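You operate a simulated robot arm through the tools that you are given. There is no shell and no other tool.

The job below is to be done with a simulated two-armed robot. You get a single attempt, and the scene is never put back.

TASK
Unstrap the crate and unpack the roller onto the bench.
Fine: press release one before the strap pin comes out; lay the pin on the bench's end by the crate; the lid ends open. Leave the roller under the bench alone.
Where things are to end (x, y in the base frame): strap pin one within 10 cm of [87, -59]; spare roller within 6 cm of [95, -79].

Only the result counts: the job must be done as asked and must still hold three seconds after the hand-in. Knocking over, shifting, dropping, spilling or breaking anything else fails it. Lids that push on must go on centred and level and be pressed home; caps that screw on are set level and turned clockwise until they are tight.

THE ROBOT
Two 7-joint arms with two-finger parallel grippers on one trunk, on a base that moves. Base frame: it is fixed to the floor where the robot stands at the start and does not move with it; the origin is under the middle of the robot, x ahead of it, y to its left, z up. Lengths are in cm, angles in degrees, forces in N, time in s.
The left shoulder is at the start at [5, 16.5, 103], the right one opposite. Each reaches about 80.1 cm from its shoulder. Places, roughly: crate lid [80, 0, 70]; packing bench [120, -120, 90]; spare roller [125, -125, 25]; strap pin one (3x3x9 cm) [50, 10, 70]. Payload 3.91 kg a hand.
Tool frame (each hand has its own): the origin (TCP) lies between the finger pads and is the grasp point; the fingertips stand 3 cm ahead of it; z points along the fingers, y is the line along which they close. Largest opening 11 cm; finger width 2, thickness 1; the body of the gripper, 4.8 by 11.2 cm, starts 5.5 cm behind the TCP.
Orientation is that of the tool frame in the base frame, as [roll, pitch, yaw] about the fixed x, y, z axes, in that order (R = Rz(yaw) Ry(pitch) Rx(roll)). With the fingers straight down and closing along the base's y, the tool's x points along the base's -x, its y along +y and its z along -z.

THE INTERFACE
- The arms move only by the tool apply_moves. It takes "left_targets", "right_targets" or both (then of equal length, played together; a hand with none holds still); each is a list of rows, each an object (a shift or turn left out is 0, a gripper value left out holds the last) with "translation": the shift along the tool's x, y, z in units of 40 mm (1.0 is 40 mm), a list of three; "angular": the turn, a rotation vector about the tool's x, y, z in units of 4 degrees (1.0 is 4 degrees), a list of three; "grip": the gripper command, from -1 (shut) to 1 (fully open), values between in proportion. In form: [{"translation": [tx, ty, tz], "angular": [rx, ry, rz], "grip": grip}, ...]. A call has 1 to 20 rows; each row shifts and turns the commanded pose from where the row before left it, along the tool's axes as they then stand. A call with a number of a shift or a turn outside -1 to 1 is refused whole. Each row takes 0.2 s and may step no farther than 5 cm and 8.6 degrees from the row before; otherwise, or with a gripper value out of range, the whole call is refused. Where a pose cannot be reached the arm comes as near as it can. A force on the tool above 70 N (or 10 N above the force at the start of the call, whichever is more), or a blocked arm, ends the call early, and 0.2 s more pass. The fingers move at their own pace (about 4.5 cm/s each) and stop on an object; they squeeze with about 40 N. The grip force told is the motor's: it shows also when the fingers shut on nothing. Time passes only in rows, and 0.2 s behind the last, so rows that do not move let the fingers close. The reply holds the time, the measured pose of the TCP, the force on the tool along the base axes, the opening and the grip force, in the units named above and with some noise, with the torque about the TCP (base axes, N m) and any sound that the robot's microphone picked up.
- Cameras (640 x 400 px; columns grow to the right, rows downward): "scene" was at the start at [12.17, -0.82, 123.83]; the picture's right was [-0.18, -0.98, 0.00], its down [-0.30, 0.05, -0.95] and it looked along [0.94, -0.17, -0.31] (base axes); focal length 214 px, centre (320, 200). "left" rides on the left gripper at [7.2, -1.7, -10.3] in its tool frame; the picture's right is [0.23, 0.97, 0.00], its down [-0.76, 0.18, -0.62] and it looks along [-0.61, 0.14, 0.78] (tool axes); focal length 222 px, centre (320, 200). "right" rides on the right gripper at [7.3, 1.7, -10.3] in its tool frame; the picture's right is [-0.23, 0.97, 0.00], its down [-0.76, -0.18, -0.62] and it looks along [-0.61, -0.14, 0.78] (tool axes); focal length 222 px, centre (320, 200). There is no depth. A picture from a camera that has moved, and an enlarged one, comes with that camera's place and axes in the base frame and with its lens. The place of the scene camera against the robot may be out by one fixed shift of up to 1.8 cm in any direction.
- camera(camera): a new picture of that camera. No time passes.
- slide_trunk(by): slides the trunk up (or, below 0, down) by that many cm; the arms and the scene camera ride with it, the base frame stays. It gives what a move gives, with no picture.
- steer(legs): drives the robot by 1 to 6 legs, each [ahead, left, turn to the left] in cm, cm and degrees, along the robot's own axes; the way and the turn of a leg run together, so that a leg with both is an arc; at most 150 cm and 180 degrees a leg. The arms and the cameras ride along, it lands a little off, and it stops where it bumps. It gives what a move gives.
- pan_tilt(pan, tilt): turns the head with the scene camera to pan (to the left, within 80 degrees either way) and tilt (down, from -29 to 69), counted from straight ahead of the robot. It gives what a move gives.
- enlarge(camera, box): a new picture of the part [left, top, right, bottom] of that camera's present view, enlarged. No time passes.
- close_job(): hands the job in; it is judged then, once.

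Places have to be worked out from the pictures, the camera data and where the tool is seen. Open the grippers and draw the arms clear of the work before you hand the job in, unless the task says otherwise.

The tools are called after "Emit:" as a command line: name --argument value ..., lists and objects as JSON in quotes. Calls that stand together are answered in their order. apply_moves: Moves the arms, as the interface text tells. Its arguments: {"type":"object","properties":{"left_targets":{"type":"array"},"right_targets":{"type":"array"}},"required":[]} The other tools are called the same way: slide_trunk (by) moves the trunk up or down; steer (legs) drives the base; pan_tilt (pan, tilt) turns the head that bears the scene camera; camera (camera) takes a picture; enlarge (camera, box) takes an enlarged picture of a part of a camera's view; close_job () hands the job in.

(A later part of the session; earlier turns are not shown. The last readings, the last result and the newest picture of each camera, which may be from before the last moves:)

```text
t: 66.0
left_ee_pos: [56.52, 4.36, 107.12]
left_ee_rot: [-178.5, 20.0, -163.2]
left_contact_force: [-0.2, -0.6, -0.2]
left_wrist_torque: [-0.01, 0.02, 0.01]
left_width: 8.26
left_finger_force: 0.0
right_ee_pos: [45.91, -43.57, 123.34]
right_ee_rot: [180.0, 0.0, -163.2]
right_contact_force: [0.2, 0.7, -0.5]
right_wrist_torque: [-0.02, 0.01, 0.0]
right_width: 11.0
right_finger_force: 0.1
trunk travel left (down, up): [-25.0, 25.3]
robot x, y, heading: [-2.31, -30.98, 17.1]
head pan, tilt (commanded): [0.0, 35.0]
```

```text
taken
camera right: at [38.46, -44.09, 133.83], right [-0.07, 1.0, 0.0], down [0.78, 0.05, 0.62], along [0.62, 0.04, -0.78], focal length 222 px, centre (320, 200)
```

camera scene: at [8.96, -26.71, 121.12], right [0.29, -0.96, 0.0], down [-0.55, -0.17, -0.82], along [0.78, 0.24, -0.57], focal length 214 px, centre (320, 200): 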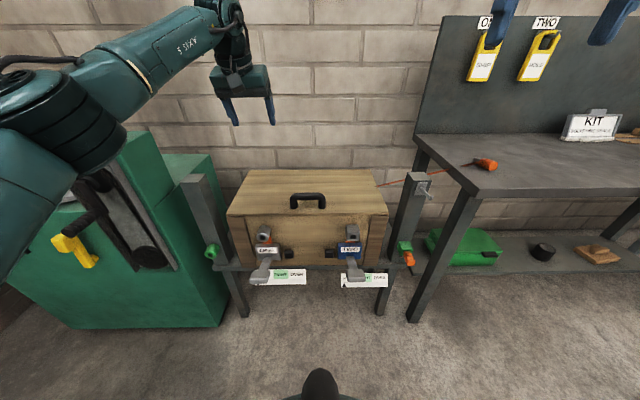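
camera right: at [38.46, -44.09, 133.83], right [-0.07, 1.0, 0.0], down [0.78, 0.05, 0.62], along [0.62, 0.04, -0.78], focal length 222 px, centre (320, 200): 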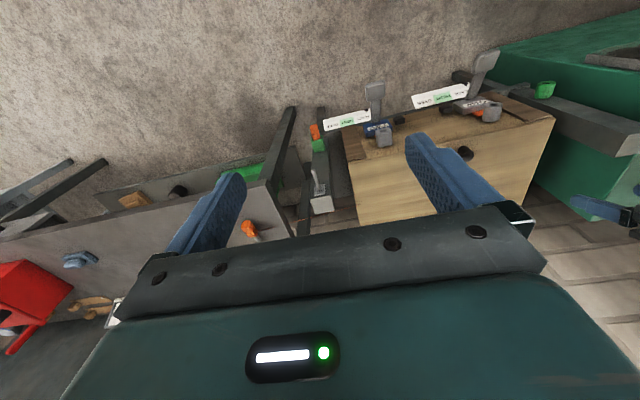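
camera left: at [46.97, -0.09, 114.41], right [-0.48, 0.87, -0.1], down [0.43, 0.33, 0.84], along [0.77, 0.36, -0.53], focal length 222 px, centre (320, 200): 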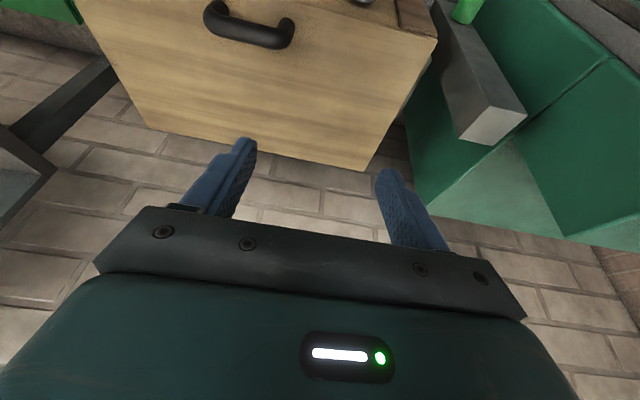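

Handle bar centre works out to about [65.2, -4.5, 80.4], 4.4 cm above the lid. I straighten the left hand to vertical and yaw it 90° so its fingers close across the bar.

Emit:
apply_moves --left_targets '[{"angular": [0, 1, 0]}, {"angular": [0, 1, 0]}, {"angular": [0, 1, 0]}, {"angular": [0, 1, 0]}, {"angular": [0, 1, 0]}, {"angular": [0, 0, 1]}, {"angular": [0, 0, 1]}, {"angular": [0, 0, 1]}, {"angular": [0, 0, 1]}, {"angular": [0, 0, 1]}, {"angular": [0, 0, 1]}, {"angular": [0, 0, 1]}, {"angular": [0, 0, 1]}, {"angular": [0, 0, 1]}, {"angular": [0, 0, 1]}, {"angular": [0, 0, 1]}, {"angular": [0, 0, 1]}, {"angular": [0, 0, 1]}, {"angular": [0, 0, 1]}, {"angular": [0, 0, 1]}]'

Emit:
camera --camera "scene"

```text
t: 70.2
left_ee_pos: [36.69, -6.75, 102.85]
left_ee_rot: [-179.4, 1.1, 136.4]
left_contact_force: [0.9, 1.1, 0.6]
left_wrist_torque: [0.02, 0.03, -0.02]
left_width: 8.25
left_finger_force: 0.0
left hand out of reach, approached as far as the arm can: row 2, 4, 5, 8, 9, 10, 11, 12, 13, 14, 15, 16, 17, 18, 19, 20
right_ee_pos: [45.84, -43.48, 123.43]
right_ee_rot: [180.0, 0.0, -163.1]
right_contact_force: [0.6, 0.1, 0.2]
right_wrist_torque: [-0.02, 0.01, -0.01]
right_width: 11.01
right_finger_force: 0.1
trunk travel left (down, up): [-25.0, 25.3]
robot x, y, heading: [-2.45, -30.84, 17.0]
head pan, tilt (commanded): [0.0, 35.0]
```

```text
taken
camera scene: at [8.96, -26.72, 121.12], right [0.29, -0.96, 0.0], down [-0.55, -0.17, -0.82], along [0.78, 0.24, -0.57], focal length 214 px, centre (320, 200)
```

scene: 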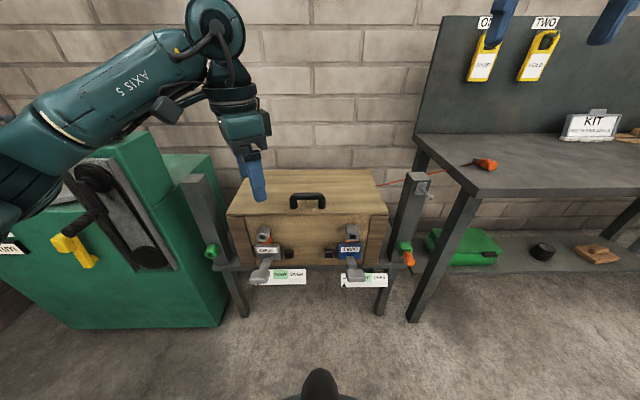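

The vertical pose was out of range from this distance, so the hand drew back, but the yaw follows. I drive 12 cm closer and then finish the yaw.

Emit:
steer --legs '[[12, 0, 0]]'

Emit:
apply_moves --left_targets '[{"angular": [0, 0, 1]}, {"angular": [0, 0, 1]}, {"angular": [0, 0, 1]}, {"angular": [0, 0, 1]}, {"angular": [0, 0, 1]}, {"angular": [0, 0, 1]}, {"angular": [0, 0, 1]}]'

Emit:
camera --camera "left"

Emit:
camera --camera "scene"

```text
t: 71.4
left_ee_pos: [48.53, -3.13, 102.98]
left_ee_rot: [-179.4, 1.2, 136.4]
left_contact_force: [-0.2, 0.4, 0.6]
left_wrist_torque: [0.01, 0.04, 0.01]
left_width: 8.24
left_finger_force: 0.1
right_ee_pos: [57.58, -40.05, 123.37]
right_ee_rot: [180.0, 0.1, -163.3]
right_contact_force: [-0.5, 0.5, -0.2]
right_wrist_torque: [-0.01, 0.02, -0.04]
right_width: 11.01
right_finger_force: 0.0
trunk travel left (down, up): [-25.0, 25.3]
robot x, y, heading: [9.17, -27.55, 17.0]
head pan, tilt (commanded): [0.0, 35.0]
```

```text
t: 73.0
left_ee_pos: [39.06, -11.24, 101.07]
left_ee_rot: [-180.0, 1.2, 108.4]
left_contact_force: [-0.6, 0.7, 0.2]
left_wrist_torque: [0.0, 0.05, 0.01]
left_width: 8.28
left_finger_force: 0.0
left hand out of reach, approached as far as the arm can: row 1, 2, 3, 4, 5, 6, 7
right_ee_pos: [57.45, -39.99, 123.53]
right_ee_rot: [180.0, 0.0, -163.2]
right_contact_force: [-0.6, -0.7, 0.0]
right_wrist_torque: [-0.02, 0.02, -0.01]
right_width: 10.99
right_finger_force: 0.0
trunk travel left (down, up): [-25.0, 25.3]
robot x, y, heading: [9.25, -27.51, 16.9]
head pan, tilt (commanded): [0.0, 35.0]
```

```text
taken
camera left: at [34.95, -4.83, 111.37], right [0.85, 0.52, 0.0], down [0.4, -0.65, 0.64], along [0.33, -0.55, -0.77], focal length 222 px, centre (320, 200)
```

left: 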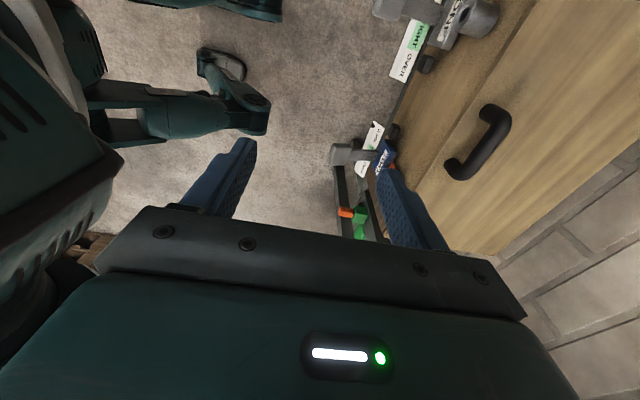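

```text
taken
camera scene: at [20.64, -23.2, 121.12], right [0.29, -0.96, 0.0], down [-0.55, -0.17, -0.82], along [0.78, 0.24, -0.57], focal length 214 px, centre (320, 200)
```

scene: 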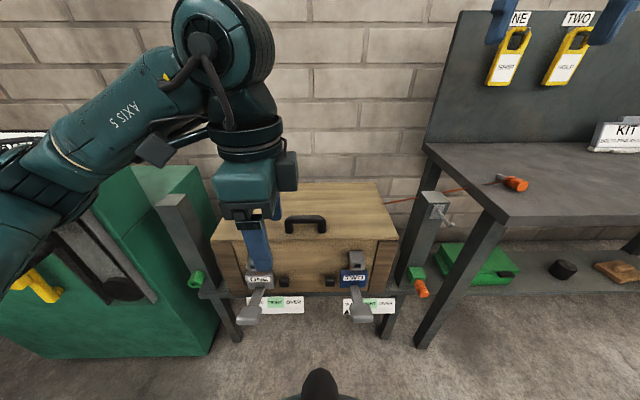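

The +90° yaw pose is too cramped for this arm. I'll go back to neutral yaw and instead hook the handle: closed fingers level under the bar, lifting while tilting the hand down as the lid rises.

Emit:
apply_moves --left_targets '[{"angular": [0, 0, -1], "grip": -1}, {"angular": [0, 0, -1], "grip": -1}, {"angular": [0, 0, -1]}, {"angular": [0, 0, -1]}, {"angular": [0, 0, -1]}, {"angular": [0, 0, -1]}, {"angular": [0, 0, -1]}, {"angular": [0, 0, -1]}, {"angular": [0, 0, -1]}, {"angular": [0, 0, -1]}, {"angular": [0, 0, -1]}, {"angular": [0, 0, -1]}, {"angular": [0, 0, -1]}, {"angular": [0, 0, -1]}, {"angular": [0, 0, -1]}, {"angular": [0, 0, -1]}, {"angular": [0, 0, -1]}, {"angular": [0, 0, -1]}, {"angular": [0, 0, -1]}, {"angular": [0, 0, -1]}]'

```text
t: 77.2
left_ee_pos: [39.0, -11.49, 101.25]
left_ee_rot: [-178.7, 0.3, -171.6]
left_contact_force: [-0.1, 0.5, -0.5]
left_wrist_torque: [0.02, -0.02, 0.02]
left_width: 0.02
left_finger_force: 38.0
right_ee_pos: [57.48, -40.01, 123.37]
right_ee_rot: [-180.0, -0.1, -163.2]
right_contact_force: [0.7, -0.4, -0.5]
right_wrist_torque: [0.01, 0.0, 0.0]
right_width: 11.0
right_finger_force: 0.0
trunk travel left (down, up): [-25.0, 25.3]
robot x, y, heading: [9.13, -27.53, 16.7]
head pan, tilt (commanded): [0.0, 35.0]
```

Yaw is nearly neutral again. I finish aligning, move forward and down in front of the lid, and start tilting the closed hand level.

Emit:
apply_moves --left_targets '[{"angular": [0, 0, -1]}, {"angular": [0, 0, -1]}, {"angular": [0, 0, -0.3]}, {"translation": [-0.8, -0.075, 0.55]}, {"translation": [-0.8, -0.075, 0.55]}, {"translation": [-0.8, -0.075, 0.55]}, {"translation": [-0.8, -0.075, 0.55]}, {"translation": [-0.8, -0.075, 0.55]}, {"angular": [0, -1, 0]}, {"angular": [0, -1, 0]}, {"angular": [0, -1, 0]}, {"angular": [0, -1, 0]}, {"angular": [0, -1, 0]}, {"angular": [0, -1, 0]}, {"angular": [0, -1, 0]}, {"angular": [0, -1, 0]}, {"angular": [0, -1, 0]}, {"angular": [0, -1, 0]}, {"angular": [0, -1, 0]}, {"angular": [0, -1, 0]}]'

Emit:
apply_moves --left_targets '[{"angular": [0, -1, 0]}, {"angular": [0, -1, 0]}, {"angular": [0, -1, 0]}, {"angular": [0, -1, 0]}, {"angular": [0, -1, 0]}, {"angular": [0, -1, 0]}, {"angular": [0, -1, 0]}, {"angular": [0, -1, 0]}, {"angular": [0, -1, 0]}, {"angular": [0, -1, 0]}]'

Emit:
camera --camera "left"

Emit:
camera --camera "scene"

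```text
t: 81.4
left_ee_pos: [54.65, -8.23, 90.41]
left_ee_rot: [-177.9, 48.1, -161.0]
left_contact_force: [0.5, -0.2, -0.3]
left_wrist_torque: [-0.01, 0.03, -0.04]
left_width: 0.0
left_finger_force: 37.5
right_ee_pos: [57.43, -39.96, 123.38]
right_ee_rot: [-180.0, -0.1, -163.2]
right_contact_force: [-0.2, 0.5, 0.4]
right_wrist_torque: [-0.02, 0.0, -0.01]
right_width: 10.99
right_finger_force: 0.0
trunk travel left (down, up): [-25.0, 25.3]
robot x, y, heading: [9.56, -27.79, 16.6]
head pan, tilt (commanded): [0.0, 35.0]
```

```text
t: 83.6
left_ee_pos: [54.74, -8.16, 90.33]
left_ee_rot: [-143.3, 87.6, -125.6]
left_contact_force: [0.3, -1.0, 0.2]
left_wrist_torque: [-0.01, 0.01, 0.04]
left_width: 0.02
left_finger_force: 37.9
right_ee_pos: [57.48, -39.98, 123.35]
right_ee_rot: [180.0, 0.0, -163.3]
right_contact_force: [0.2, 0.2, -0.1]
right_wrist_torque: [-0.04, 0.01, -0.01]
right_width: 10.99
right_finger_force: 0.2
trunk travel left (down, up): [-25.0, 25.3]
robot x, y, heading: [9.19, -27.39, 16.9]
head pan, tilt (commanded): [0.0, 35.0]
```

```text
taken
camera left: at [45.24, -13.17, 83.47], right [-0.3, 0.92, -0.25], down [-0.63, 0.01, 0.78], along [0.72, 0.39, 0.58], focal length 222 px, centre (320, 200)
```

left: 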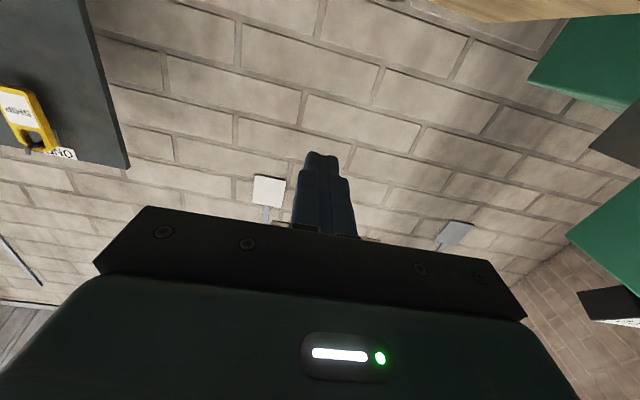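

```text
taken
camera scene: at [20.65, -23.2, 121.12], right [0.29, -0.96, 0.0], down [-0.55, -0.17, -0.82], along [0.78, 0.24, -0.57], focal length 214 px, centre (320, 200)
```

scene: 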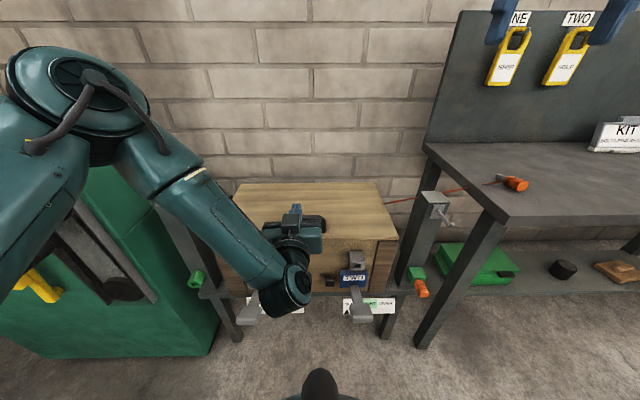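

The hand is level at [54.7, -8.2, 90.3]. I look with the right and scene cameras to fix the handle's position precisely.

Emit:
enlarge --camera "scene" --box '[220, 160, 400, 280]'

Emit:
camera --camera "right"

Emit:
enlarge --camera "right" --box '[320, 60, 560, 210]'

```text
3.33 times, centred on (310, 220) of scene
camera zoom: at [20.65, -23.2, 121.12], right [0.29, -0.96, 0.0], down [-0.55, -0.17, -0.82], along [0.78, 0.24, -0.57], focal length 715 px, centre (353, 133)
```

zoom: 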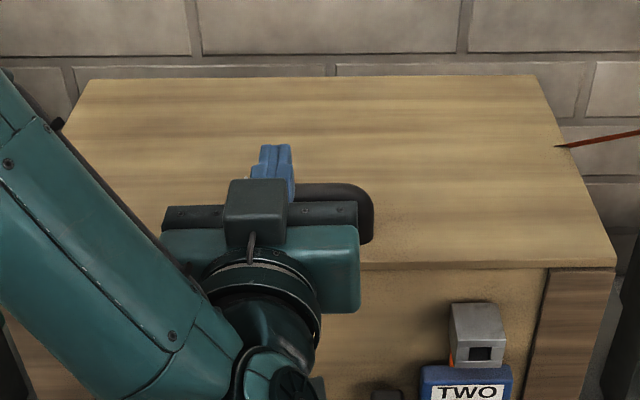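

```text
taken
camera right: at [50.12, -40.63, 133.83], right [-0.06, 1.0, 0.0], down [0.78, 0.05, 0.62], along [0.62, 0.04, -0.78], focal length 222 px, centre (320, 200)
```

right: 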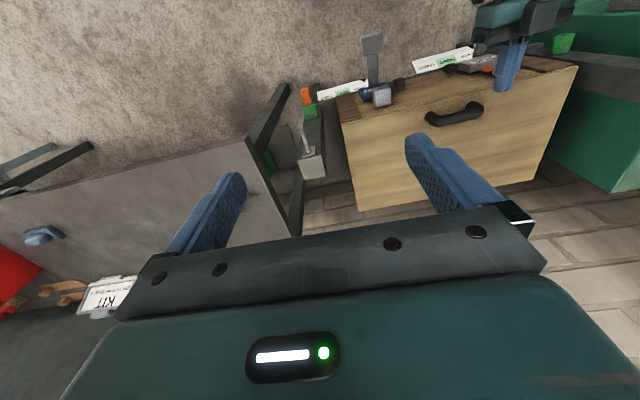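

```text
2.67 times, centred on (440, 135) of right
camera zoom: at [50.12, -40.63, 133.83], right [-0.06, 1.0, 0.0], down [0.78, 0.05, 0.62], along [0.62, 0.04, -0.78], focal length 592 px, centre (0, 373)
```

zoom: 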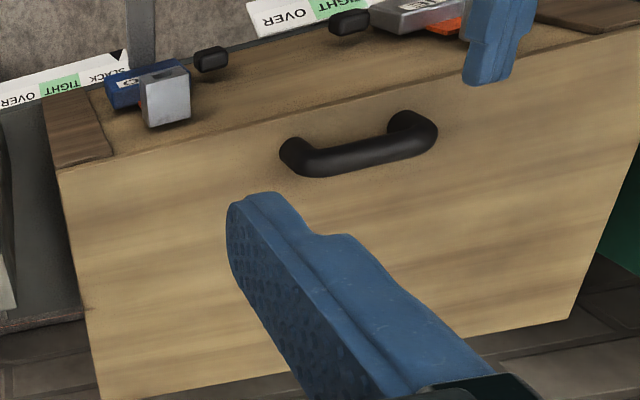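

Using the hand cameras only, the bar is lower than I thought (centre ≈ z 78.5, about 2 cm gap over the lid), so closed fingers won't fit beneath. I'll roll the level hand by -90° so that one finger can go under and one over the bar.

Emit:
apply_moves --left_targets '[{"angular": [0, 0, -1]}, {"angular": [0, 0, -1]}, {"angular": [0, 0, -1]}, {"angular": [0, 0, -1]}, {"angular": [0, 0, -1]}, {"angular": [0, 0, -1]}, {"angular": [0, 0, -1]}, {"angular": [0, 0, -1]}, {"angular": [0, 0, -1]}, {"angular": [0, 0, -1]}, {"angular": [0, 0, -1]}, {"angular": [0, 0, -1]}, {"angular": [0, 0, -1]}, {"angular": [0, 0, -1]}, {"angular": [0, 0, -1]}]'

Emit:
camera --camera "scene"

```text
t: 86.8
left_ee_pos: [54.72, -8.19, 90.25]
left_ee_rot: [-92.2, 28.5, -73.6]
left_contact_force: [-0.2, 0.5, 0.4]
left_wrist_torque: [0.03, -0.01, 0.01]
left_width: 0.02
left_finger_force: 37.9
right_ee_pos: [57.54, -39.94, 123.37]
right_ee_rot: [-179.9, 0.0, -163.1]
right_contact_force: [-0.2, -0.9, 0.7]
right_wrist_torque: [0.04, -0.03, 0.01]
right_width: 10.98
right_finger_force: 0.0
trunk travel left (down, up): [-25.0, 25.3]
robot x, y, heading: [9.05, -27.36, 17.0]
head pan, tilt (commanded): [0.0, 35.0]
```

```text
taken
camera scene: at [20.64, -23.19, 121.12], right [0.29, -0.96, 0.0], down [-0.55, -0.17, -0.82], along [0.78, 0.24, -0.57], focal length 214 px, centre (320, 200)
```

scene: 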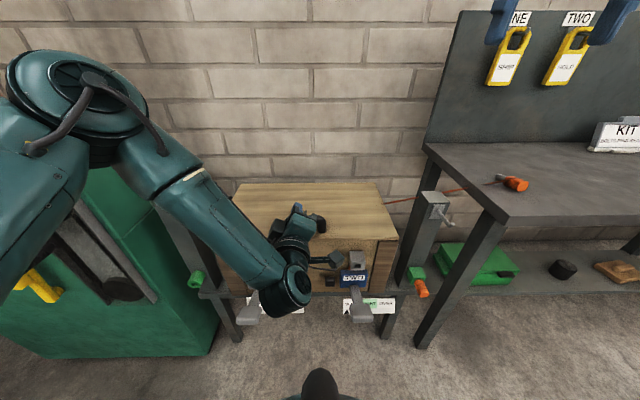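

The -60° roll went fine with the position held. I complete the roll and open the fingers part way to see the handle past them.

Emit:
apply_moves --left_targets '[{"angular": [0, 0, -1], "grip": 0.2}, {"angular": [0, 0, -1], "grip": 0.2}, {"angular": [0, 0, -1]}, {"angular": [0, 0, -1]}, {"angular": [0, 0, -1]}, {"angular": [0, 0, -1]}, {"angular": [0, 0, -1]}]'

Emit:
camera --camera "left"

Emit:
enlarge --camera "scene" --box '[220, 160, 400, 280]'

```text
t: 88.4
left_ee_pos: [54.78, -8.18, 90.35]
left_ee_rot: [-91.9, 0.6, -72.5]
left_contact_force: [-0.3, -0.5, 0.4]
left_wrist_torque: [-0.01, 0.02, 0.01]
left_width: 6.61
left_finger_force: 0.0
right_ee_pos: [57.42, -39.92, 123.34]
right_ee_rot: [-180.0, 0.0, -163.2]
right_contact_force: [-0.1, -0.1, -0.4]
right_wrist_torque: [-0.01, 0.02, 0.03]
right_width: 11.01
right_finger_force: 0.1
trunk travel left (down, up): [-25.0, 25.3]
robot x, y, heading: [9.12, -27.52, 16.9]
head pan, tilt (commanded): [0.0, 35.0]
```

```text
taken
camera left: at [47.14, -18.22, 92.27], right [0.03, -0.22, -0.98], down [-0.83, 0.54, -0.15], along [0.56, 0.81, -0.16], focal length 222 px, centre (320, 200)
```

left: 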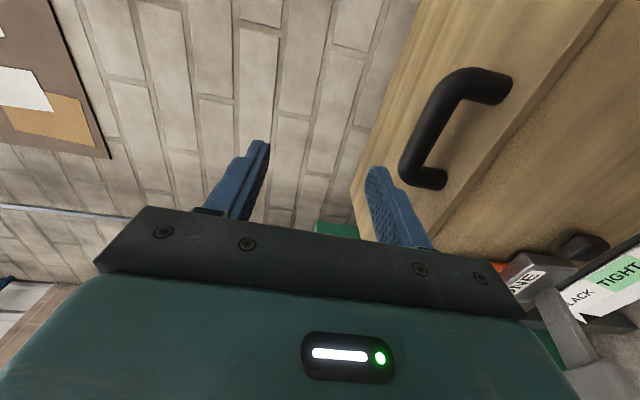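

```text
3.33 times, centred on (310, 220) of scene
camera zoom: at [20.64, -23.19, 121.12], right [0.29, -0.96, 0.0], down [-0.55, -0.17, -0.82], along [0.78, 0.24, -0.57], focal length 715 px, centre (353, 133)
```

zoom: 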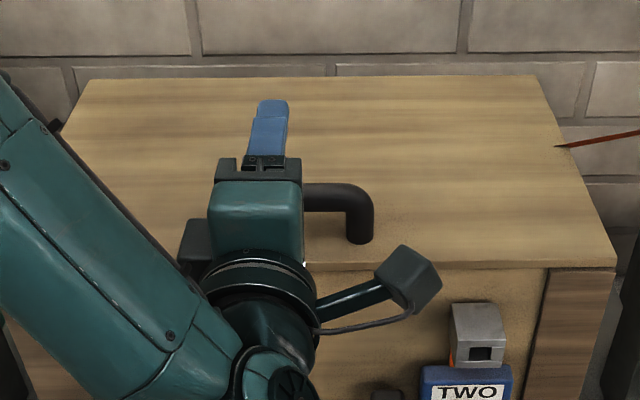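

Now the handle is seen side-on: bar centre ≈ d 61.4, z 78.7, with about a 3 cm gap above the lid. I narrow the opening to 4.8 cm, lower to bar height in front of the lid and advance part way.

Emit:
apply_moves --left_targets '[{"translation": [0.1, 0.92, 0], "grip": -0.127}, {"translation": [0.1, 0.92, 0]}, {"translation": [0, 0.92, 0]}, {"translation": [0, 0, 0.6]}, {"translation": [0, 0, 0.6]}]'

Emit:
camera --camera "left"

Emit:
enlarge --camera "scene" --box '[220, 160, 400, 280]'

```text
t: 89.6
left_ee_pos: [59.08, -10.48, 81.29]
left_ee_rot: [-92.2, 0.7, -72.3]
left_contact_force: [0.1, 0.6, -0.4]
left_wrist_torque: [-0.01, 0.0, -0.01]
left_width: 4.8
left_finger_force: 0.1
left hand out of reach, approached as far as the arm can: row 2, 3, 4, 5
right_ee_pos: [57.42, -40.02, 123.29]
right_ee_rot: [179.9, 0.0, -163.2]
right_contact_force: [-0.3, -1.2, 0.6]
right_wrist_torque: [0.01, 0.01, 0.0]
right_width: 11.01
right_finger_force: 0.0
trunk travel left (down, up): [-25.0, 25.3]
robot x, y, heading: [9.47, -27.43, 16.7]
head pan, tilt (commanded): [0.0, 35.0]
```

```text
taken
camera left: at [51.54, -20.59, 83.3], right [0.03, -0.22, -0.98], down [-0.83, 0.54, -0.14], along [0.55, 0.82, -0.16], focal length 222 px, centre (320, 200)
```

left: 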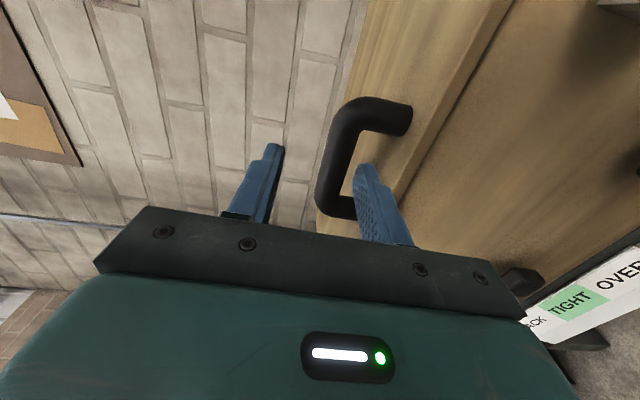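

```text
3.33 times, centred on (310, 220) of scene
camera zoom: at [20.65, -23.19, 121.11], right [0.29, -0.96, 0.0], down [-0.55, -0.17, -0.82], along [0.78, 0.24, -0.57], focal length 715 px, centre (353, 133)
```

zoom: 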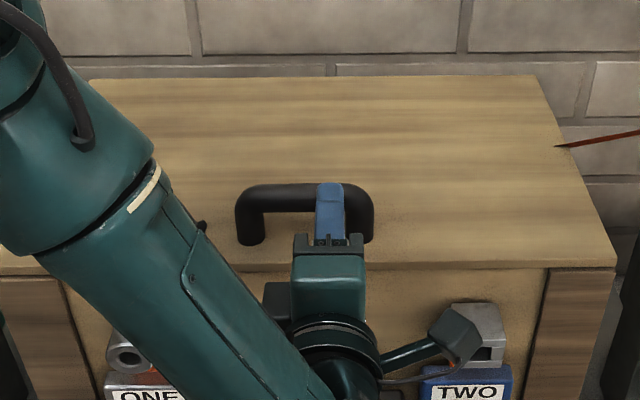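

The arm ran short of wrist range (it stopped at z 81.3 and drifted right to l≈28). I back the hand out, lower the trunk 12 cm so the arm comes in flatter, and try again.

Emit:
apply_moves --left_targets '[{"translation": [-0.2, -0.5, -0.8]}, {"translation": [-0.2, -0.5, -0.8]}, {"translation": [-0.2, -0.4, 0]}]'

Emit:
slide_trunk --by -12

Emit:
camera --camera "scene"

Emit:
camera --camera "left"

```text
t: 90.4
left_ee_pos: [52.52, -10.12, 87.17]
left_ee_rot: [-92.1, 0.7, -72.5]
left_contact_force: [0.6, 0.4, -0.4]
left_wrist_torque: [-0.01, 0.01, 0.0]
left_width: 4.79
left_finger_force: 0.0
right_ee_pos: [57.48, -39.97, 123.34]
right_ee_rot: [179.9, 0.0, -163.2]
right_contact_force: [-0.4, 0.9, 0.2]
right_wrist_torque: [0.02, 0.01, 0.01]
right_width: 10.99
right_finger_force: 0.1
trunk travel left (down, up): [-25.0, 25.3]
robot x, y, heading: [9.01, -27.42, 16.5]
head pan, tilt (commanded): [0.0, 35.0]
```

```text
t: 91.9
left_ee_pos: [52.42, -10.06, 75.12]
left_ee_rot: [-91.9, 0.7, -72.5]
left_contact_force: [-0.3, 0.8, 0.5]
left_wrist_torque: [0.04, 0.01, -0.02]
left_width: 4.79
left_finger_force: 0.0
right_ee_pos: [57.49, -39.98, 111.47]
right_ee_rot: [180.0, 0.1, -163.3]
right_contact_force: [0.8, -0.6, 0.2]
right_wrist_torque: [0.0, -0.01, 0.0]
right_width: 10.99
right_finger_force: 0.0
trunk travel left (down, up): [-13.0, 37.3]
robot x, y, heading: [9.18, -27.62, 16.9]
head pan, tilt (commanded): [0.0, 35.0]
```

```text
taken
camera scene: at [20.64, -23.19, 109.12], right [0.29, -0.96, 0.0], down [-0.55, -0.17, -0.82], along [0.78, 0.24, -0.57], focal length 214 px, centre (320, 200)
```

scene: 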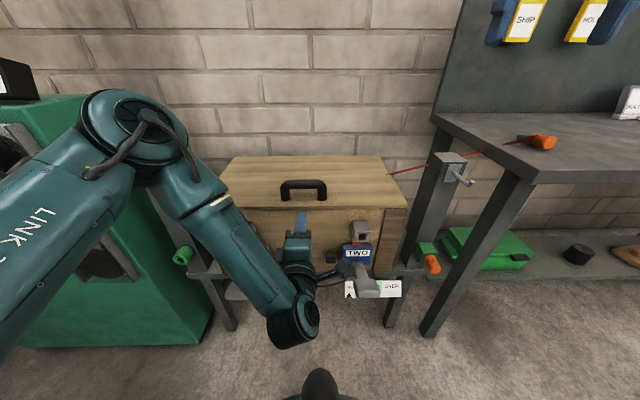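

```text
taken
camera left: at [44.85, -20.22, 77.08], right [0.03, -0.22, -0.98], down [-0.83, 0.54, -0.15], along [0.56, 0.81, -0.16], focal length 222 px, centre (320, 200)
```

left: 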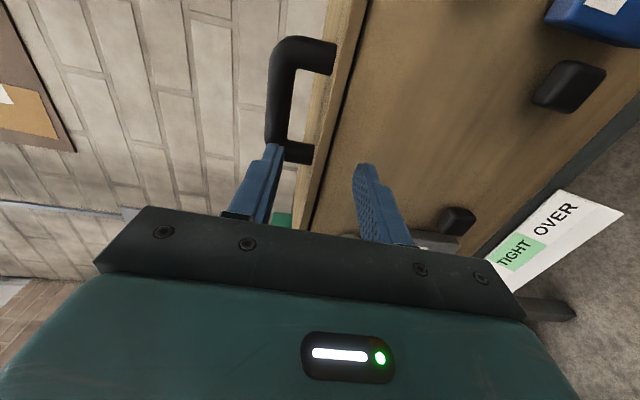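

Very clear profile view: bar centre d≈61.4, l≈25.5, z≈79.0, lid top z≈74.5. I raise the hand to bar height and advance.

Emit:
apply_moves --left_targets '[{"translation": [0, -0.55, 0]}, {"translation": [0, -0.55, 0]}, {"translation": [0, 0, 0.7]}, {"translation": [0, 0, 0.7]}, {"translation": [0, 0, 0.7]}]'

Emit:
camera --camera "left"

```text
t: 93.1
left_ee_pos: [60.76, -7.6, 79.2]
left_ee_rot: [-92.0, 0.6, -72.6]
left_contact_force: [1.0, 0.8, 0.8]
left_wrist_torque: [-0.01, 0.01, 0.04]
left_width: 4.78
left_finger_force: 0.0
right_ee_pos: [57.44, -40.05, 111.38]
right_ee_rot: [180.0, 0.1, -163.2]
right_contact_force: [-0.2, -0.1, -0.2]
right_wrist_torque: [0.05, 0.03, -0.01]
right_width: 10.98
right_finger_force: 0.2
trunk travel left (down, up): [-13.0, 37.3]
robot x, y, heading: [9.31, -27.31, 16.9]
head pan, tilt (commanded): [0.0, 35.0]
```

```text
taken
camera left: at [53.17, -17.71, 81.15], right [0.03, -0.22, -0.98], down [-0.83, 0.54, -0.15], along [0.56, 0.81, -0.16], focal length 222 px, centre (320, 200)
```

left: 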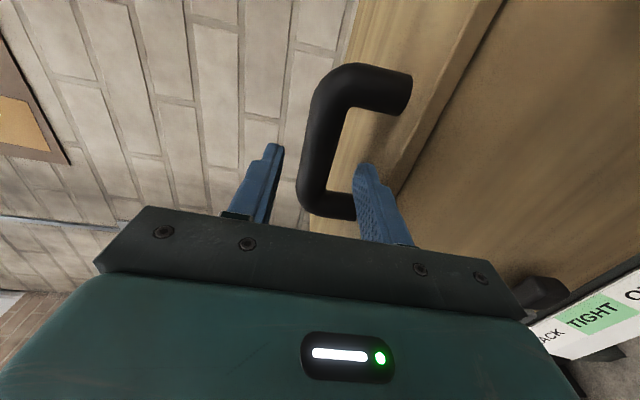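

The fingers straddle the bar, one above and one below. I advance another 5 cm and check.

Emit:
apply_moves --left_targets '[{"translation": [0, 0, 0.5]}, {"translation": [0, 0, 0.5]}, {"translation": [0, 0, 0.25]}]'

Emit:
camera --camera "left"

Emit:
enlarge --camera "scene" --box '[220, 120, 400, 240]'

```text
t: 93.9
left_ee_pos: [65.38, -6.02, 78.89]
left_ee_rot: [-92.0, 0.7, -72.5]
left_contact_force: [-0.6, -0.1, -0.5]
left_wrist_torque: [-0.01, -0.01, -0.04]
left_width: 4.8
left_finger_force: 0.1
right_ee_pos: [57.55, -40.02, 111.34]
right_ee_rot: [-180.0, -0.1, -163.2]
right_contact_force: [0.8, 0.0, -0.1]
right_wrist_torque: [-0.01, -0.02, 0.02]
right_width: 11.01
right_finger_force: 0.1
trunk travel left (down, up): [-13.0, 37.3]
robot x, y, heading: [9.04, -26.93, 16.5]
head pan, tilt (commanded): [0.0, 35.0]
```

```text
taken
camera left: at [57.84, -16.08, 80.97], right [0.03, -0.22, -0.98], down [-0.83, 0.54, -0.15], along [0.56, 0.81, -0.16], focal length 222 px, centre (320, 200)
```

left: 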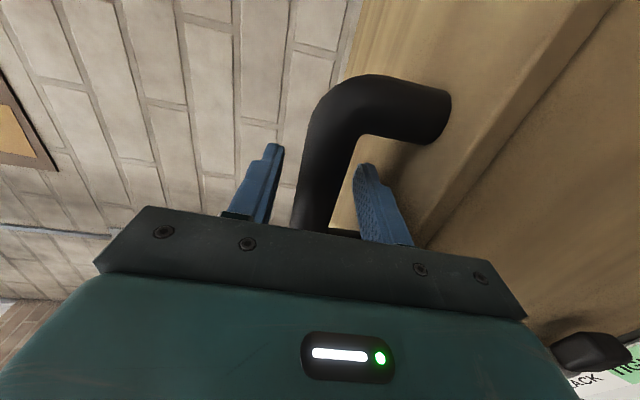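

```text
3.33 times, centred on (310, 180) of scene
camera zoom: at [20.65, -23.19, 109.12], right [0.29, -0.96, 0.0], down [-0.55, -0.17, -0.82], along [0.78, 0.24, -0.57], focal length 715 px, centre (353, 267)
```

zoom: 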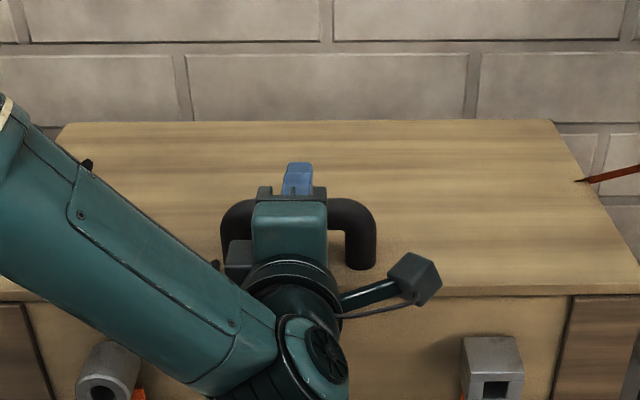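

The bar runs between the fingers as wanted. I close the gripper on it.

Emit:
apply_moves --left_targets '[{"grip": -1}, {"grip": -1}, {"grip": -1}, {"grip": -1}, {"grip": -1}]'

Emit:
camera --camera "left"

```text
t: 95.1
left_ee_pos: [65.44, -6.09, 79.1]
left_ee_rot: [-91.9, 0.5, -72.5]
left_contact_force: [2.4, 0.7, 0.0]
left_wrist_torque: [-0.82, -0.31, -0.03]
left_width: 2.59
left_finger_force: 44.8
right_ee_pos: [57.46, -39.98, 111.35]
right_ee_rot: [180.0, 0.1, -163.2]
right_contact_force: [0.0, 0.5, 0.9]
right_wrist_torque: [0.02, 0.0, 0.01]
right_width: 10.98
right_finger_force: 0.1
trunk travel left (down, up): [-13.0, 37.3]
robot x, y, heading: [8.77, -27.38, 16.7]
head pan, tilt (commanded): [0.0, 35.0]
```

```text
taken
camera left: at [57.85, -16.08, 81.01], right [0.03, -0.22, -0.98], down [-0.83, 0.54, -0.15], along [0.56, 0.81, -0.16], focal length 222 px, centre (320, 200)
```

left: 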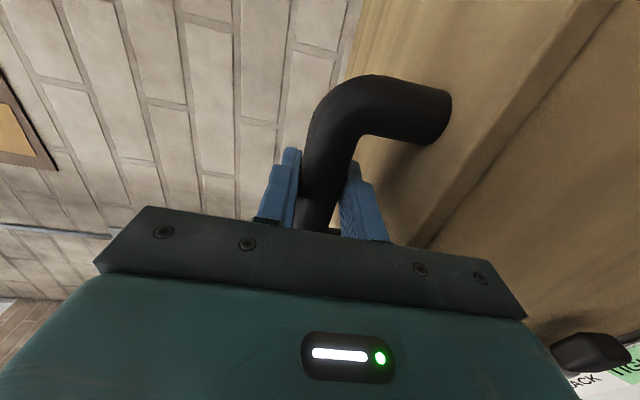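

The bar is firmly held (2.6 cm). I start lifting along the hinge arc (hinge at d≈90, z≈73.5), turning the hand with the lid, 12° first.

Emit:
apply_moves --left_targets '[{"translation": [0, -0.256, 0.05], "angular": [-0.5, 0, 0]}, {"translation": [0, -0.256, 0.058], "angular": [-0.5, 0, 0]}, {"translation": [0, -0.256, 0.058], "angular": [-0.5, 0, 0]}, {"translation": [0, -0.256, 0.058], "angular": [-0.5, 0, 0]}]'

Emit:
camera --camera "scene"

Emit:
camera --camera "left"

```text
t: 96.1
left_ee_pos: [66.43, -5.75, 82.89]
left_ee_rot: [-100.0, 0.5, -72.3]
left_contact_force: [-14.8, -0.4, -8.2]
left_wrist_torque: [-0.95, 0.07, 0.62]
left_width: 2.59
left_finger_force: 45.1
right_ee_pos: [57.33, -39.97, 111.47]
right_ee_rot: [-179.9, 0.1, -163.2]
right_contact_force: [-0.1, 0.1, 0.9]
right_wrist_torque: [0.01, 0.02, 0.03]
right_width: 11.01
right_finger_force: 0.1
trunk travel left (down, up): [-13.0, 37.3]
robot x, y, heading: [9.56, -27.59, 17.0]
head pan, tilt (commanded): [0.0, 35.0]
```

```text
taken
camera scene: at [20.59, -23.16, 109.12], right [0.29, -0.96, 0.0], down [-0.55, -0.17, -0.82], along [0.78, 0.24, -0.57], focal length 214 px, centre (320, 200)
```

scene: 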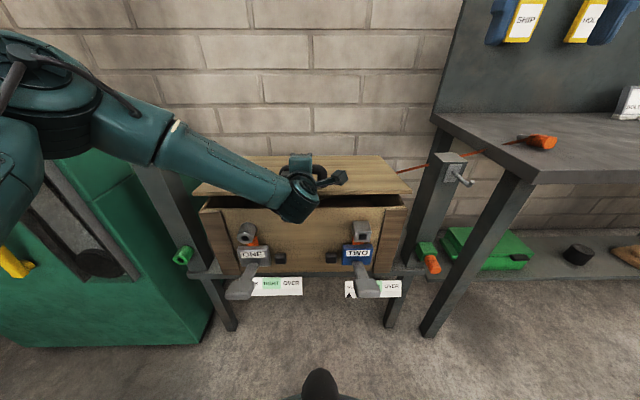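

```text
taken
camera left: at [59.24, -15.68, 86.36], right [-0.1, -0.26, -0.96], down [-0.84, 0.53, -0.06], along [0.53, 0.81, -0.27], focal length 222 px, centre (320, 200)
```

left: 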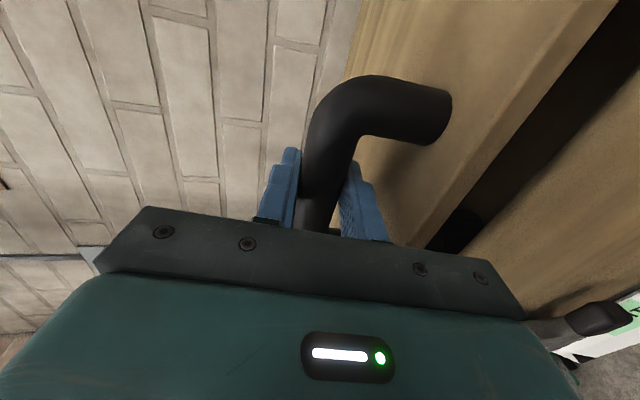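

The lid is opening with a modest load (about 15 N radial). I trim the forward component slightly and continue by another 12°.

Emit:
apply_moves --left_targets '[{"translation": [0, -0.256, 0.03], "angular": [-0.5, 0, 0]}, {"translation": [0, -0.256, 0.035], "angular": [-0.5, 0, 0]}, {"translation": [0, -0.256, 0.035], "angular": [-0.5, 0, 0]}, {"translation": [0, -0.256, 0.04], "angular": [-0.5, 0, 0]}, {"translation": [0, -0.256, 0.04], "angular": [-0.5, 0, 0]}, {"translation": [0, -0.256, 0.04], "angular": [-0.5, 0, 0]}]'

Emit:
camera --camera "scene"

```text
t: 97.5
left_ee_pos: [68.93, -4.92, 88.74]
left_ee_rot: [-111.9, 0.5, -72.3]
left_contact_force: [-10.5, 7.3, -6.1]
left_wrist_torque: [-0.63, -0.18, 0.65]
left_width: 2.6
left_finger_force: 44.8
right_ee_pos: [57.5, -39.89, 111.43]
right_ee_rot: [180.0, -0.1, -163.2]
right_contact_force: [-0.6, 0.0, 0.2]
right_wrist_torque: [0.02, -0.01, -0.03]
right_width: 10.99
right_finger_force: 0.0
trunk travel left (down, up): [-13.0, 37.3]
robot x, y, heading: [9.4, -27.67, 16.7]
head pan, tilt (commanded): [0.0, 35.0]
```

```text
taken
camera scene: at [20.61, -23.11, 109.12], right [0.29, -0.96, 0.0], down [-0.55, -0.17, -0.82], along [0.78, 0.24, -0.57], focal length 214 px, centre (320, 200)
```

scene: 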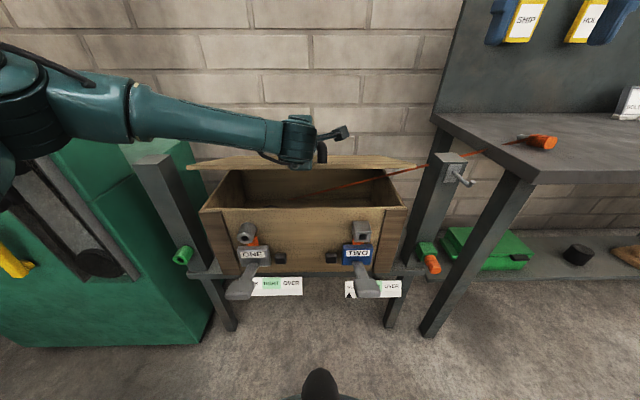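

Lid is at about 20° and forces stay low. I continue the arc by another 20°.

Emit:
apply_moves --left_targets '[{"translation": [0, -0.256, 0.042], "angular": [-0.5, 0, 0]}, {"translation": [0, -0.256, 0.042], "angular": [-0.5, 0, 0]}, {"translation": [0, -0.256, 0.042], "angular": [-0.5, 0, 0]}, {"translation": [0, -0.256, 0.042], "angular": [-0.5, 0, 0]}, {"translation": [0, -0.256, 0.042], "angular": [-0.5, 0, 0]}, {"translation": [0, -0.256, 0.042], "angular": [-0.5, 0, 0]}, {"translation": [0, -0.256, 0.042], "angular": [-0.5, 0, 0]}, {"translation": [0, -0.256, 0.042], "angular": [-0.5, 0, 0]}, {"translation": [0, -0.256, 0.042], "angular": [-0.5, 0, 0]}, {"translation": [0, -0.256, 0.042], "angular": [-0.5, 0, 0]}]'

Emit:
camera --camera "scene"

Emit:
camera --camera "left"

```text
t: 99.7
left_ee_pos: [75.22, -2.92, 96.47]
left_ee_rot: [-131.9, 0.6, -72.2]
left_contact_force: [-10.6, 13.4, -3.0]
left_wrist_torque: [-0.52, -0.35, 0.96]
left_width: 2.6
left_finger_force: 44.6
right_ee_pos: [57.46, -39.88, 111.4]
right_ee_rot: [-179.9, 0.2, -163.2]
right_contact_force: [0.3, 0.3, 0.0]
right_wrist_torque: [0.04, 0.02, 0.04]
right_width: 11.01
right_finger_force: 0.0
trunk travel left (down, up): [-13.0, 37.3]
robot x, y, heading: [9.56, -27.31, 16.9]
head pan, tilt (commanded): [0.0, 35.0]
```

```text
taken
camera scene: at [20.57, -23.06, 109.12], right [0.29, -0.96, 0.0], down [-0.55, -0.17, -0.82], along [0.78, 0.24, -0.57], focal length 214 px, centre (320, 200)
```

scene: 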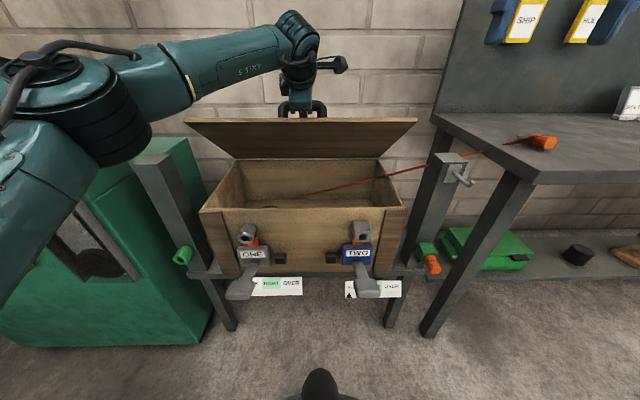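

```text
taken
camera left: at [71.23, -11.91, 104.68], right [-0.55, -0.41, -0.73], down [-0.79, 0.55, 0.29], along [0.28, 0.73, -0.62], focal length 222 px, centre (320, 200)
```

left: 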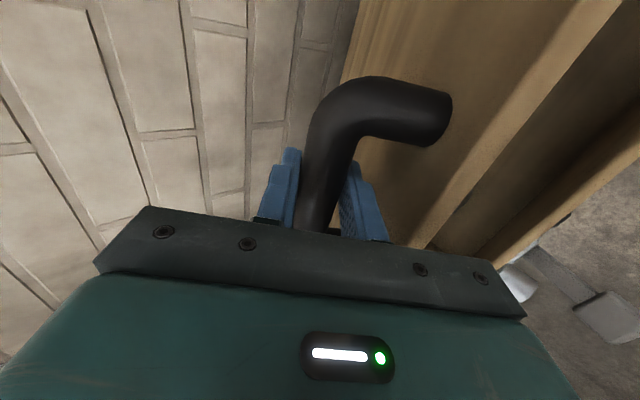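

Lid at about 40° with no reach complaint. I look into the crate.

Emit:
enlarge --camera "scene" --box '[180, 100, 440, 260]'

Emit:
enlarge --camera "right" --box '[300, 60, 600, 240]'

```text
2.46 times, centred on (310, 180) of scene
camera zoom: at [20.57, -23.06, 109.12], right [0.29, -0.96, 0.0], down [-0.55, -0.17, -0.82], along [0.78, 0.24, -0.57], focal length 528 px, centre (345, 249)
```

zoom: 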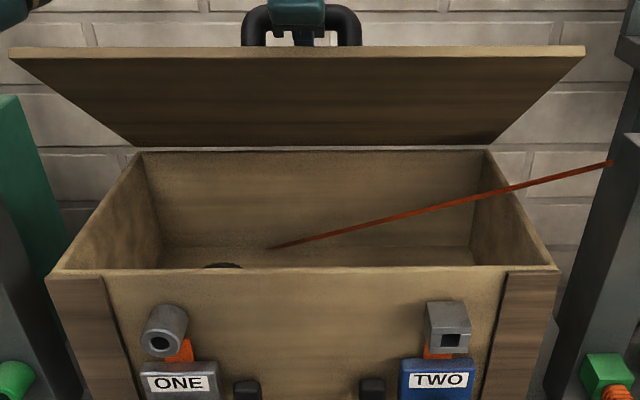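

```text
2.13 times, centred on (450, 150) of right
camera zoom: at [50.03, -40.45, 121.89], right [-0.06, 1.0, 0.0], down [0.78, 0.05, 0.62], along [0.62, 0.04, -0.78], focal length 474 px, centre (43, 307)
```

zoom: 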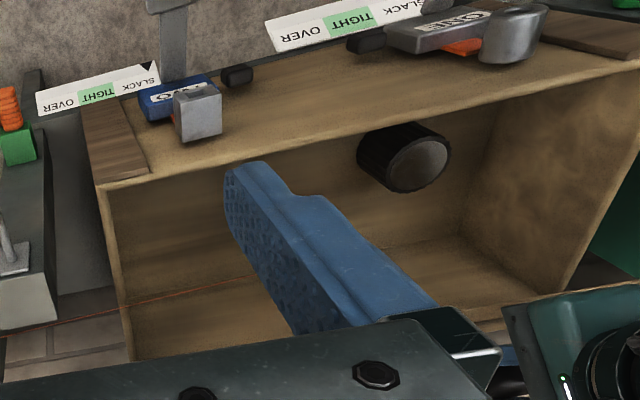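

I can see the roller standing upright in the crate, near the front wall on the left. I take the lid a further 10° with the left hand, watching the reach.

Emit:
apply_moves --left_targets '[{"translation": [0, -0.256, 0.042], "angular": [-0.5, 0, 0]}, {"translation": [0, -0.256, 0.042], "angular": [-0.5, 0, 0]}, {"translation": [0, -0.256, 0.042], "angular": [-0.5, 0, 0]}, {"translation": [0, -0.256, 0.042], "angular": [-0.5, 0, 0]}, {"translation": [0, -0.256, 0.042], "angular": [-0.5, 0, 0]}]'

Emit:
camera --camera "scene"

```text
t: 100.9
left_ee_pos: [75.92, -2.71, 97.35]
left_ee_rot: [-142.0, 0.5, -72.8]
left_contact_force: [0.2, -4.0, -7.5]
left_wrist_torque: [-0.82, -0.45, 1.13]
left_width: 2.58
left_finger_force: 45.1
left hand out of reach, approached as far as the arm can: row 3, 4, 5
right_ee_pos: [57.6, -39.99, 111.19]
right_ee_rot: [180.0, 0.0, -163.2]
right_contact_force: [0.7, -0.5, 0.4]
right_wrist_torque: [0.03, -0.03, 0.03]
right_width: 11.02
right_finger_force: 0.0
trunk travel left (down, up): [-13.0, 37.3]
robot x, y, heading: [9.03, -27.43, 17.0]
head pan, tilt (commanded): [0.0, 35.0]
```

```text
taken
camera scene: at [20.72, -23.2, 109.09], right [0.29, -0.96, 0.0], down [-0.55, -0.17, -0.82], along [0.78, 0.24, -0.57], focal length 214 px, centre (320, 200)
```

scene: 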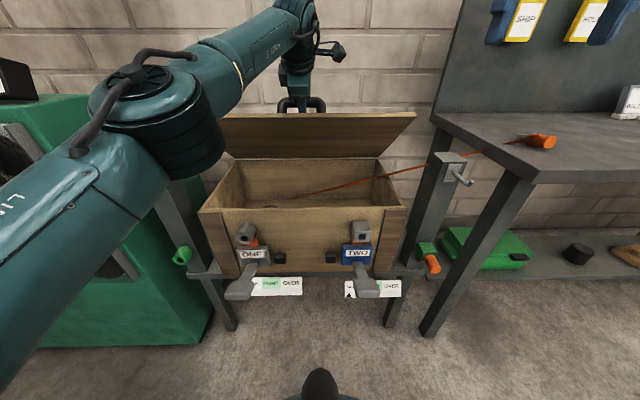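

The left arm is at its reach limit with the lid near 42°. I'll bring the right hand level below the lid to push it the rest of the way while the left keeps holding.

Emit:
apply_moves --right_targets '[{"translation": [-0.29, 0.56, 0.75], "grip": -1}, {"translation": [-0.29, 0.56, 0.75], "grip": -1}, {"translation": [-0.29, 0.56, 0.75]}, {"translation": [-0.29, 0.56, 0.75]}, {"translation": [-0.29, 0.56, 0.75]}, {"translation": [-0.29, 0.56, 0.75]}, {"angular": [0, -1, 0]}, {"angular": [0, -1, 0]}, {"angular": [0, -1, 0]}, {"angular": [0, -1, 0]}, {"angular": [0, -1, 0]}, {"angular": [0, -1, 0]}, {"angular": [0, -1, 0]}, {"angular": [0, -1, 0]}, {"angular": [0, -1, 0]}, {"angular": [0, -1, 0]}, {"angular": [0, -1, 0]}, {"angular": [0, -1, 0]}]'

Emit:
camera --camera "scene"

Emit:
camera --camera "right"

```text
t: 104.7
left_ee_pos: [75.98, -2.7, 97.51]
left_ee_rot: [-141.8, 0.8, -72.7]
left_contact_force: [11.1, -19.6, -8.0]
left_wrist_torque: [-0.76, -0.39, 0.47]
left_width: 2.61
left_finger_force: 44.6
right_ee_pos: [60.33, -25.16, 93.29]
right_ee_rot: [179.7, 48.0, -163.5]
right_contact_force: [0.3, -0.4, 0.4]
right_wrist_torque: [0.0, 0.0, -0.02]
right_width: 0.0
right_finger_force: 37.9
trunk travel left (down, up): [-13.0, 37.3]
robot x, y, heading: [9.35, -27.66, 16.8]
head pan, tilt (commanded): [0.0, 35.0]
```

```text
taken
camera scene: at [20.81, -23.32, 109.1], right [0.29, -0.96, 0.0], down [-0.55, -0.16, -0.82], along [0.78, 0.24, -0.57], focal length 214 px, centre (320, 200)
```

scene: 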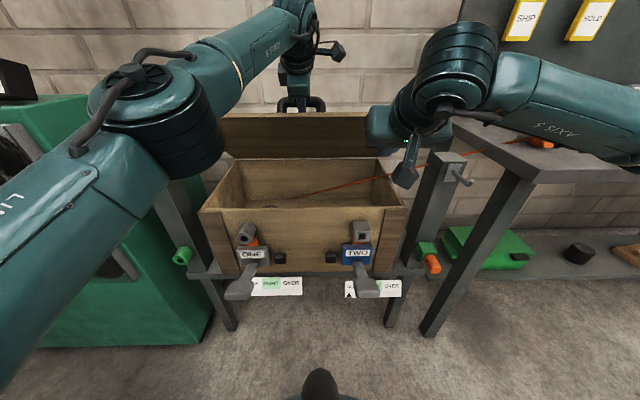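

```text
taken
camera right: at [48.02, -27.33, 94.94], right [-0.14, 0.98, 0.17], down [0.1, -0.16, 0.98], along [0.99, 0.15, -0.07], focal length 222 px, centre (320, 200)
```

right: 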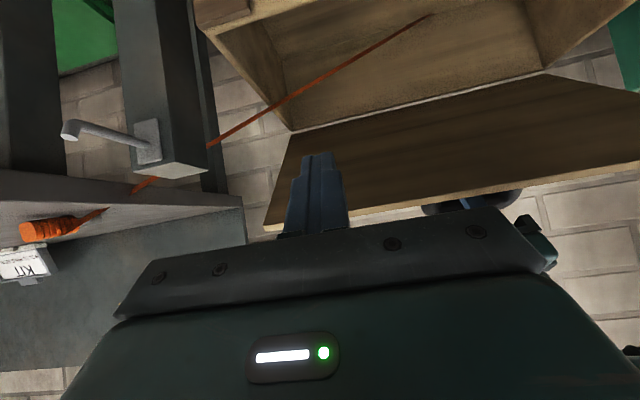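

Right hand is at [60, -25, 93] in front of the opening. I continue levelling it and lower it below the lid's front edge.

Emit:
apply_moves --right_targets '[{"angular": [0, -1, 0]}, {"angular": [0, -1, 0]}, {"angular": [0, -1, 0]}, {"angular": [0, -1, 0]}, {"angular": [0, -1, 0]}, {"angular": [0, -1, 0]}, {"angular": [0, -1, 0]}, {"angular": [0, -1, 0]}, {"angular": [0, -1, 0]}, {"angular": [0, -1, 0]}, {"translation": [0.7, 0, 0]}, {"translation": [0.7, 0, 0]}, {"translation": [0.7, 0, 0.3]}]'

Emit:
camera --camera "scene"

Emit:
camera --camera "right"

```text
t: 107.5
left_ee_pos: [76.0, -2.55, 97.34]
left_ee_rot: [-141.9, 0.7, -72.7]
left_contact_force: [9.1, -17.5, -10.3]
left_wrist_torque: [-0.93, -0.32, 0.3]
left_width: 2.6
left_finger_force: 45.2
right_ee_pos: [60.72, -24.21, 84.99]
right_ee_rot: [176.8, 87.9, -166.7]
right_contact_force: [0.5, 0.1, 0.5]
right_wrist_torque: [0.01, -0.02, 0.0]
right_width: 0.01
right_finger_force: 37.8
right hand out of reach, approached as far as the arm can: row 10, 13
trunk travel left (down, up): [-13.0, 37.3]
robot x, y, heading: [9.4, -27.55, 16.6]
head pan, tilt (commanded): [0.0, 35.0]
```

```text
taken
camera scene: at [20.81, -23.31, 109.1], right [0.29, -0.96, 0.0], down [-0.55, -0.16, -0.82], along [0.78, 0.24, -0.57], focal length 214 px, centre (320, 200)
```

scene: 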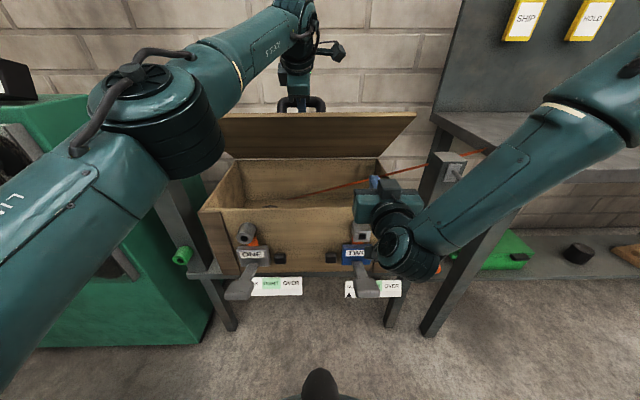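

```text
taken
camera right: at [50.12, -25.69, 78.22], right [-0.27, 0.94, 0.23], down [-0.52, -0.34, 0.78], along [0.81, 0.09, 0.58], focal length 222 px, centre (320, 200)
```

right: 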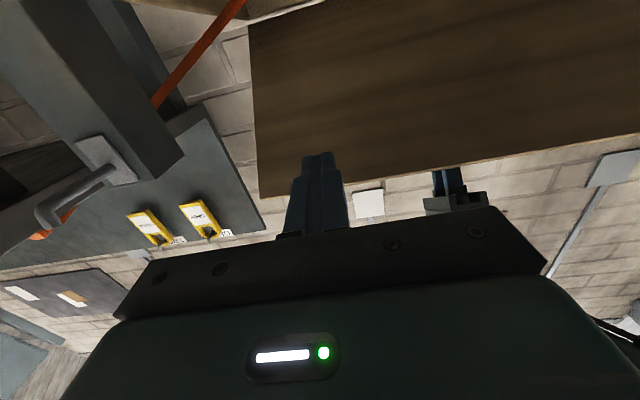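

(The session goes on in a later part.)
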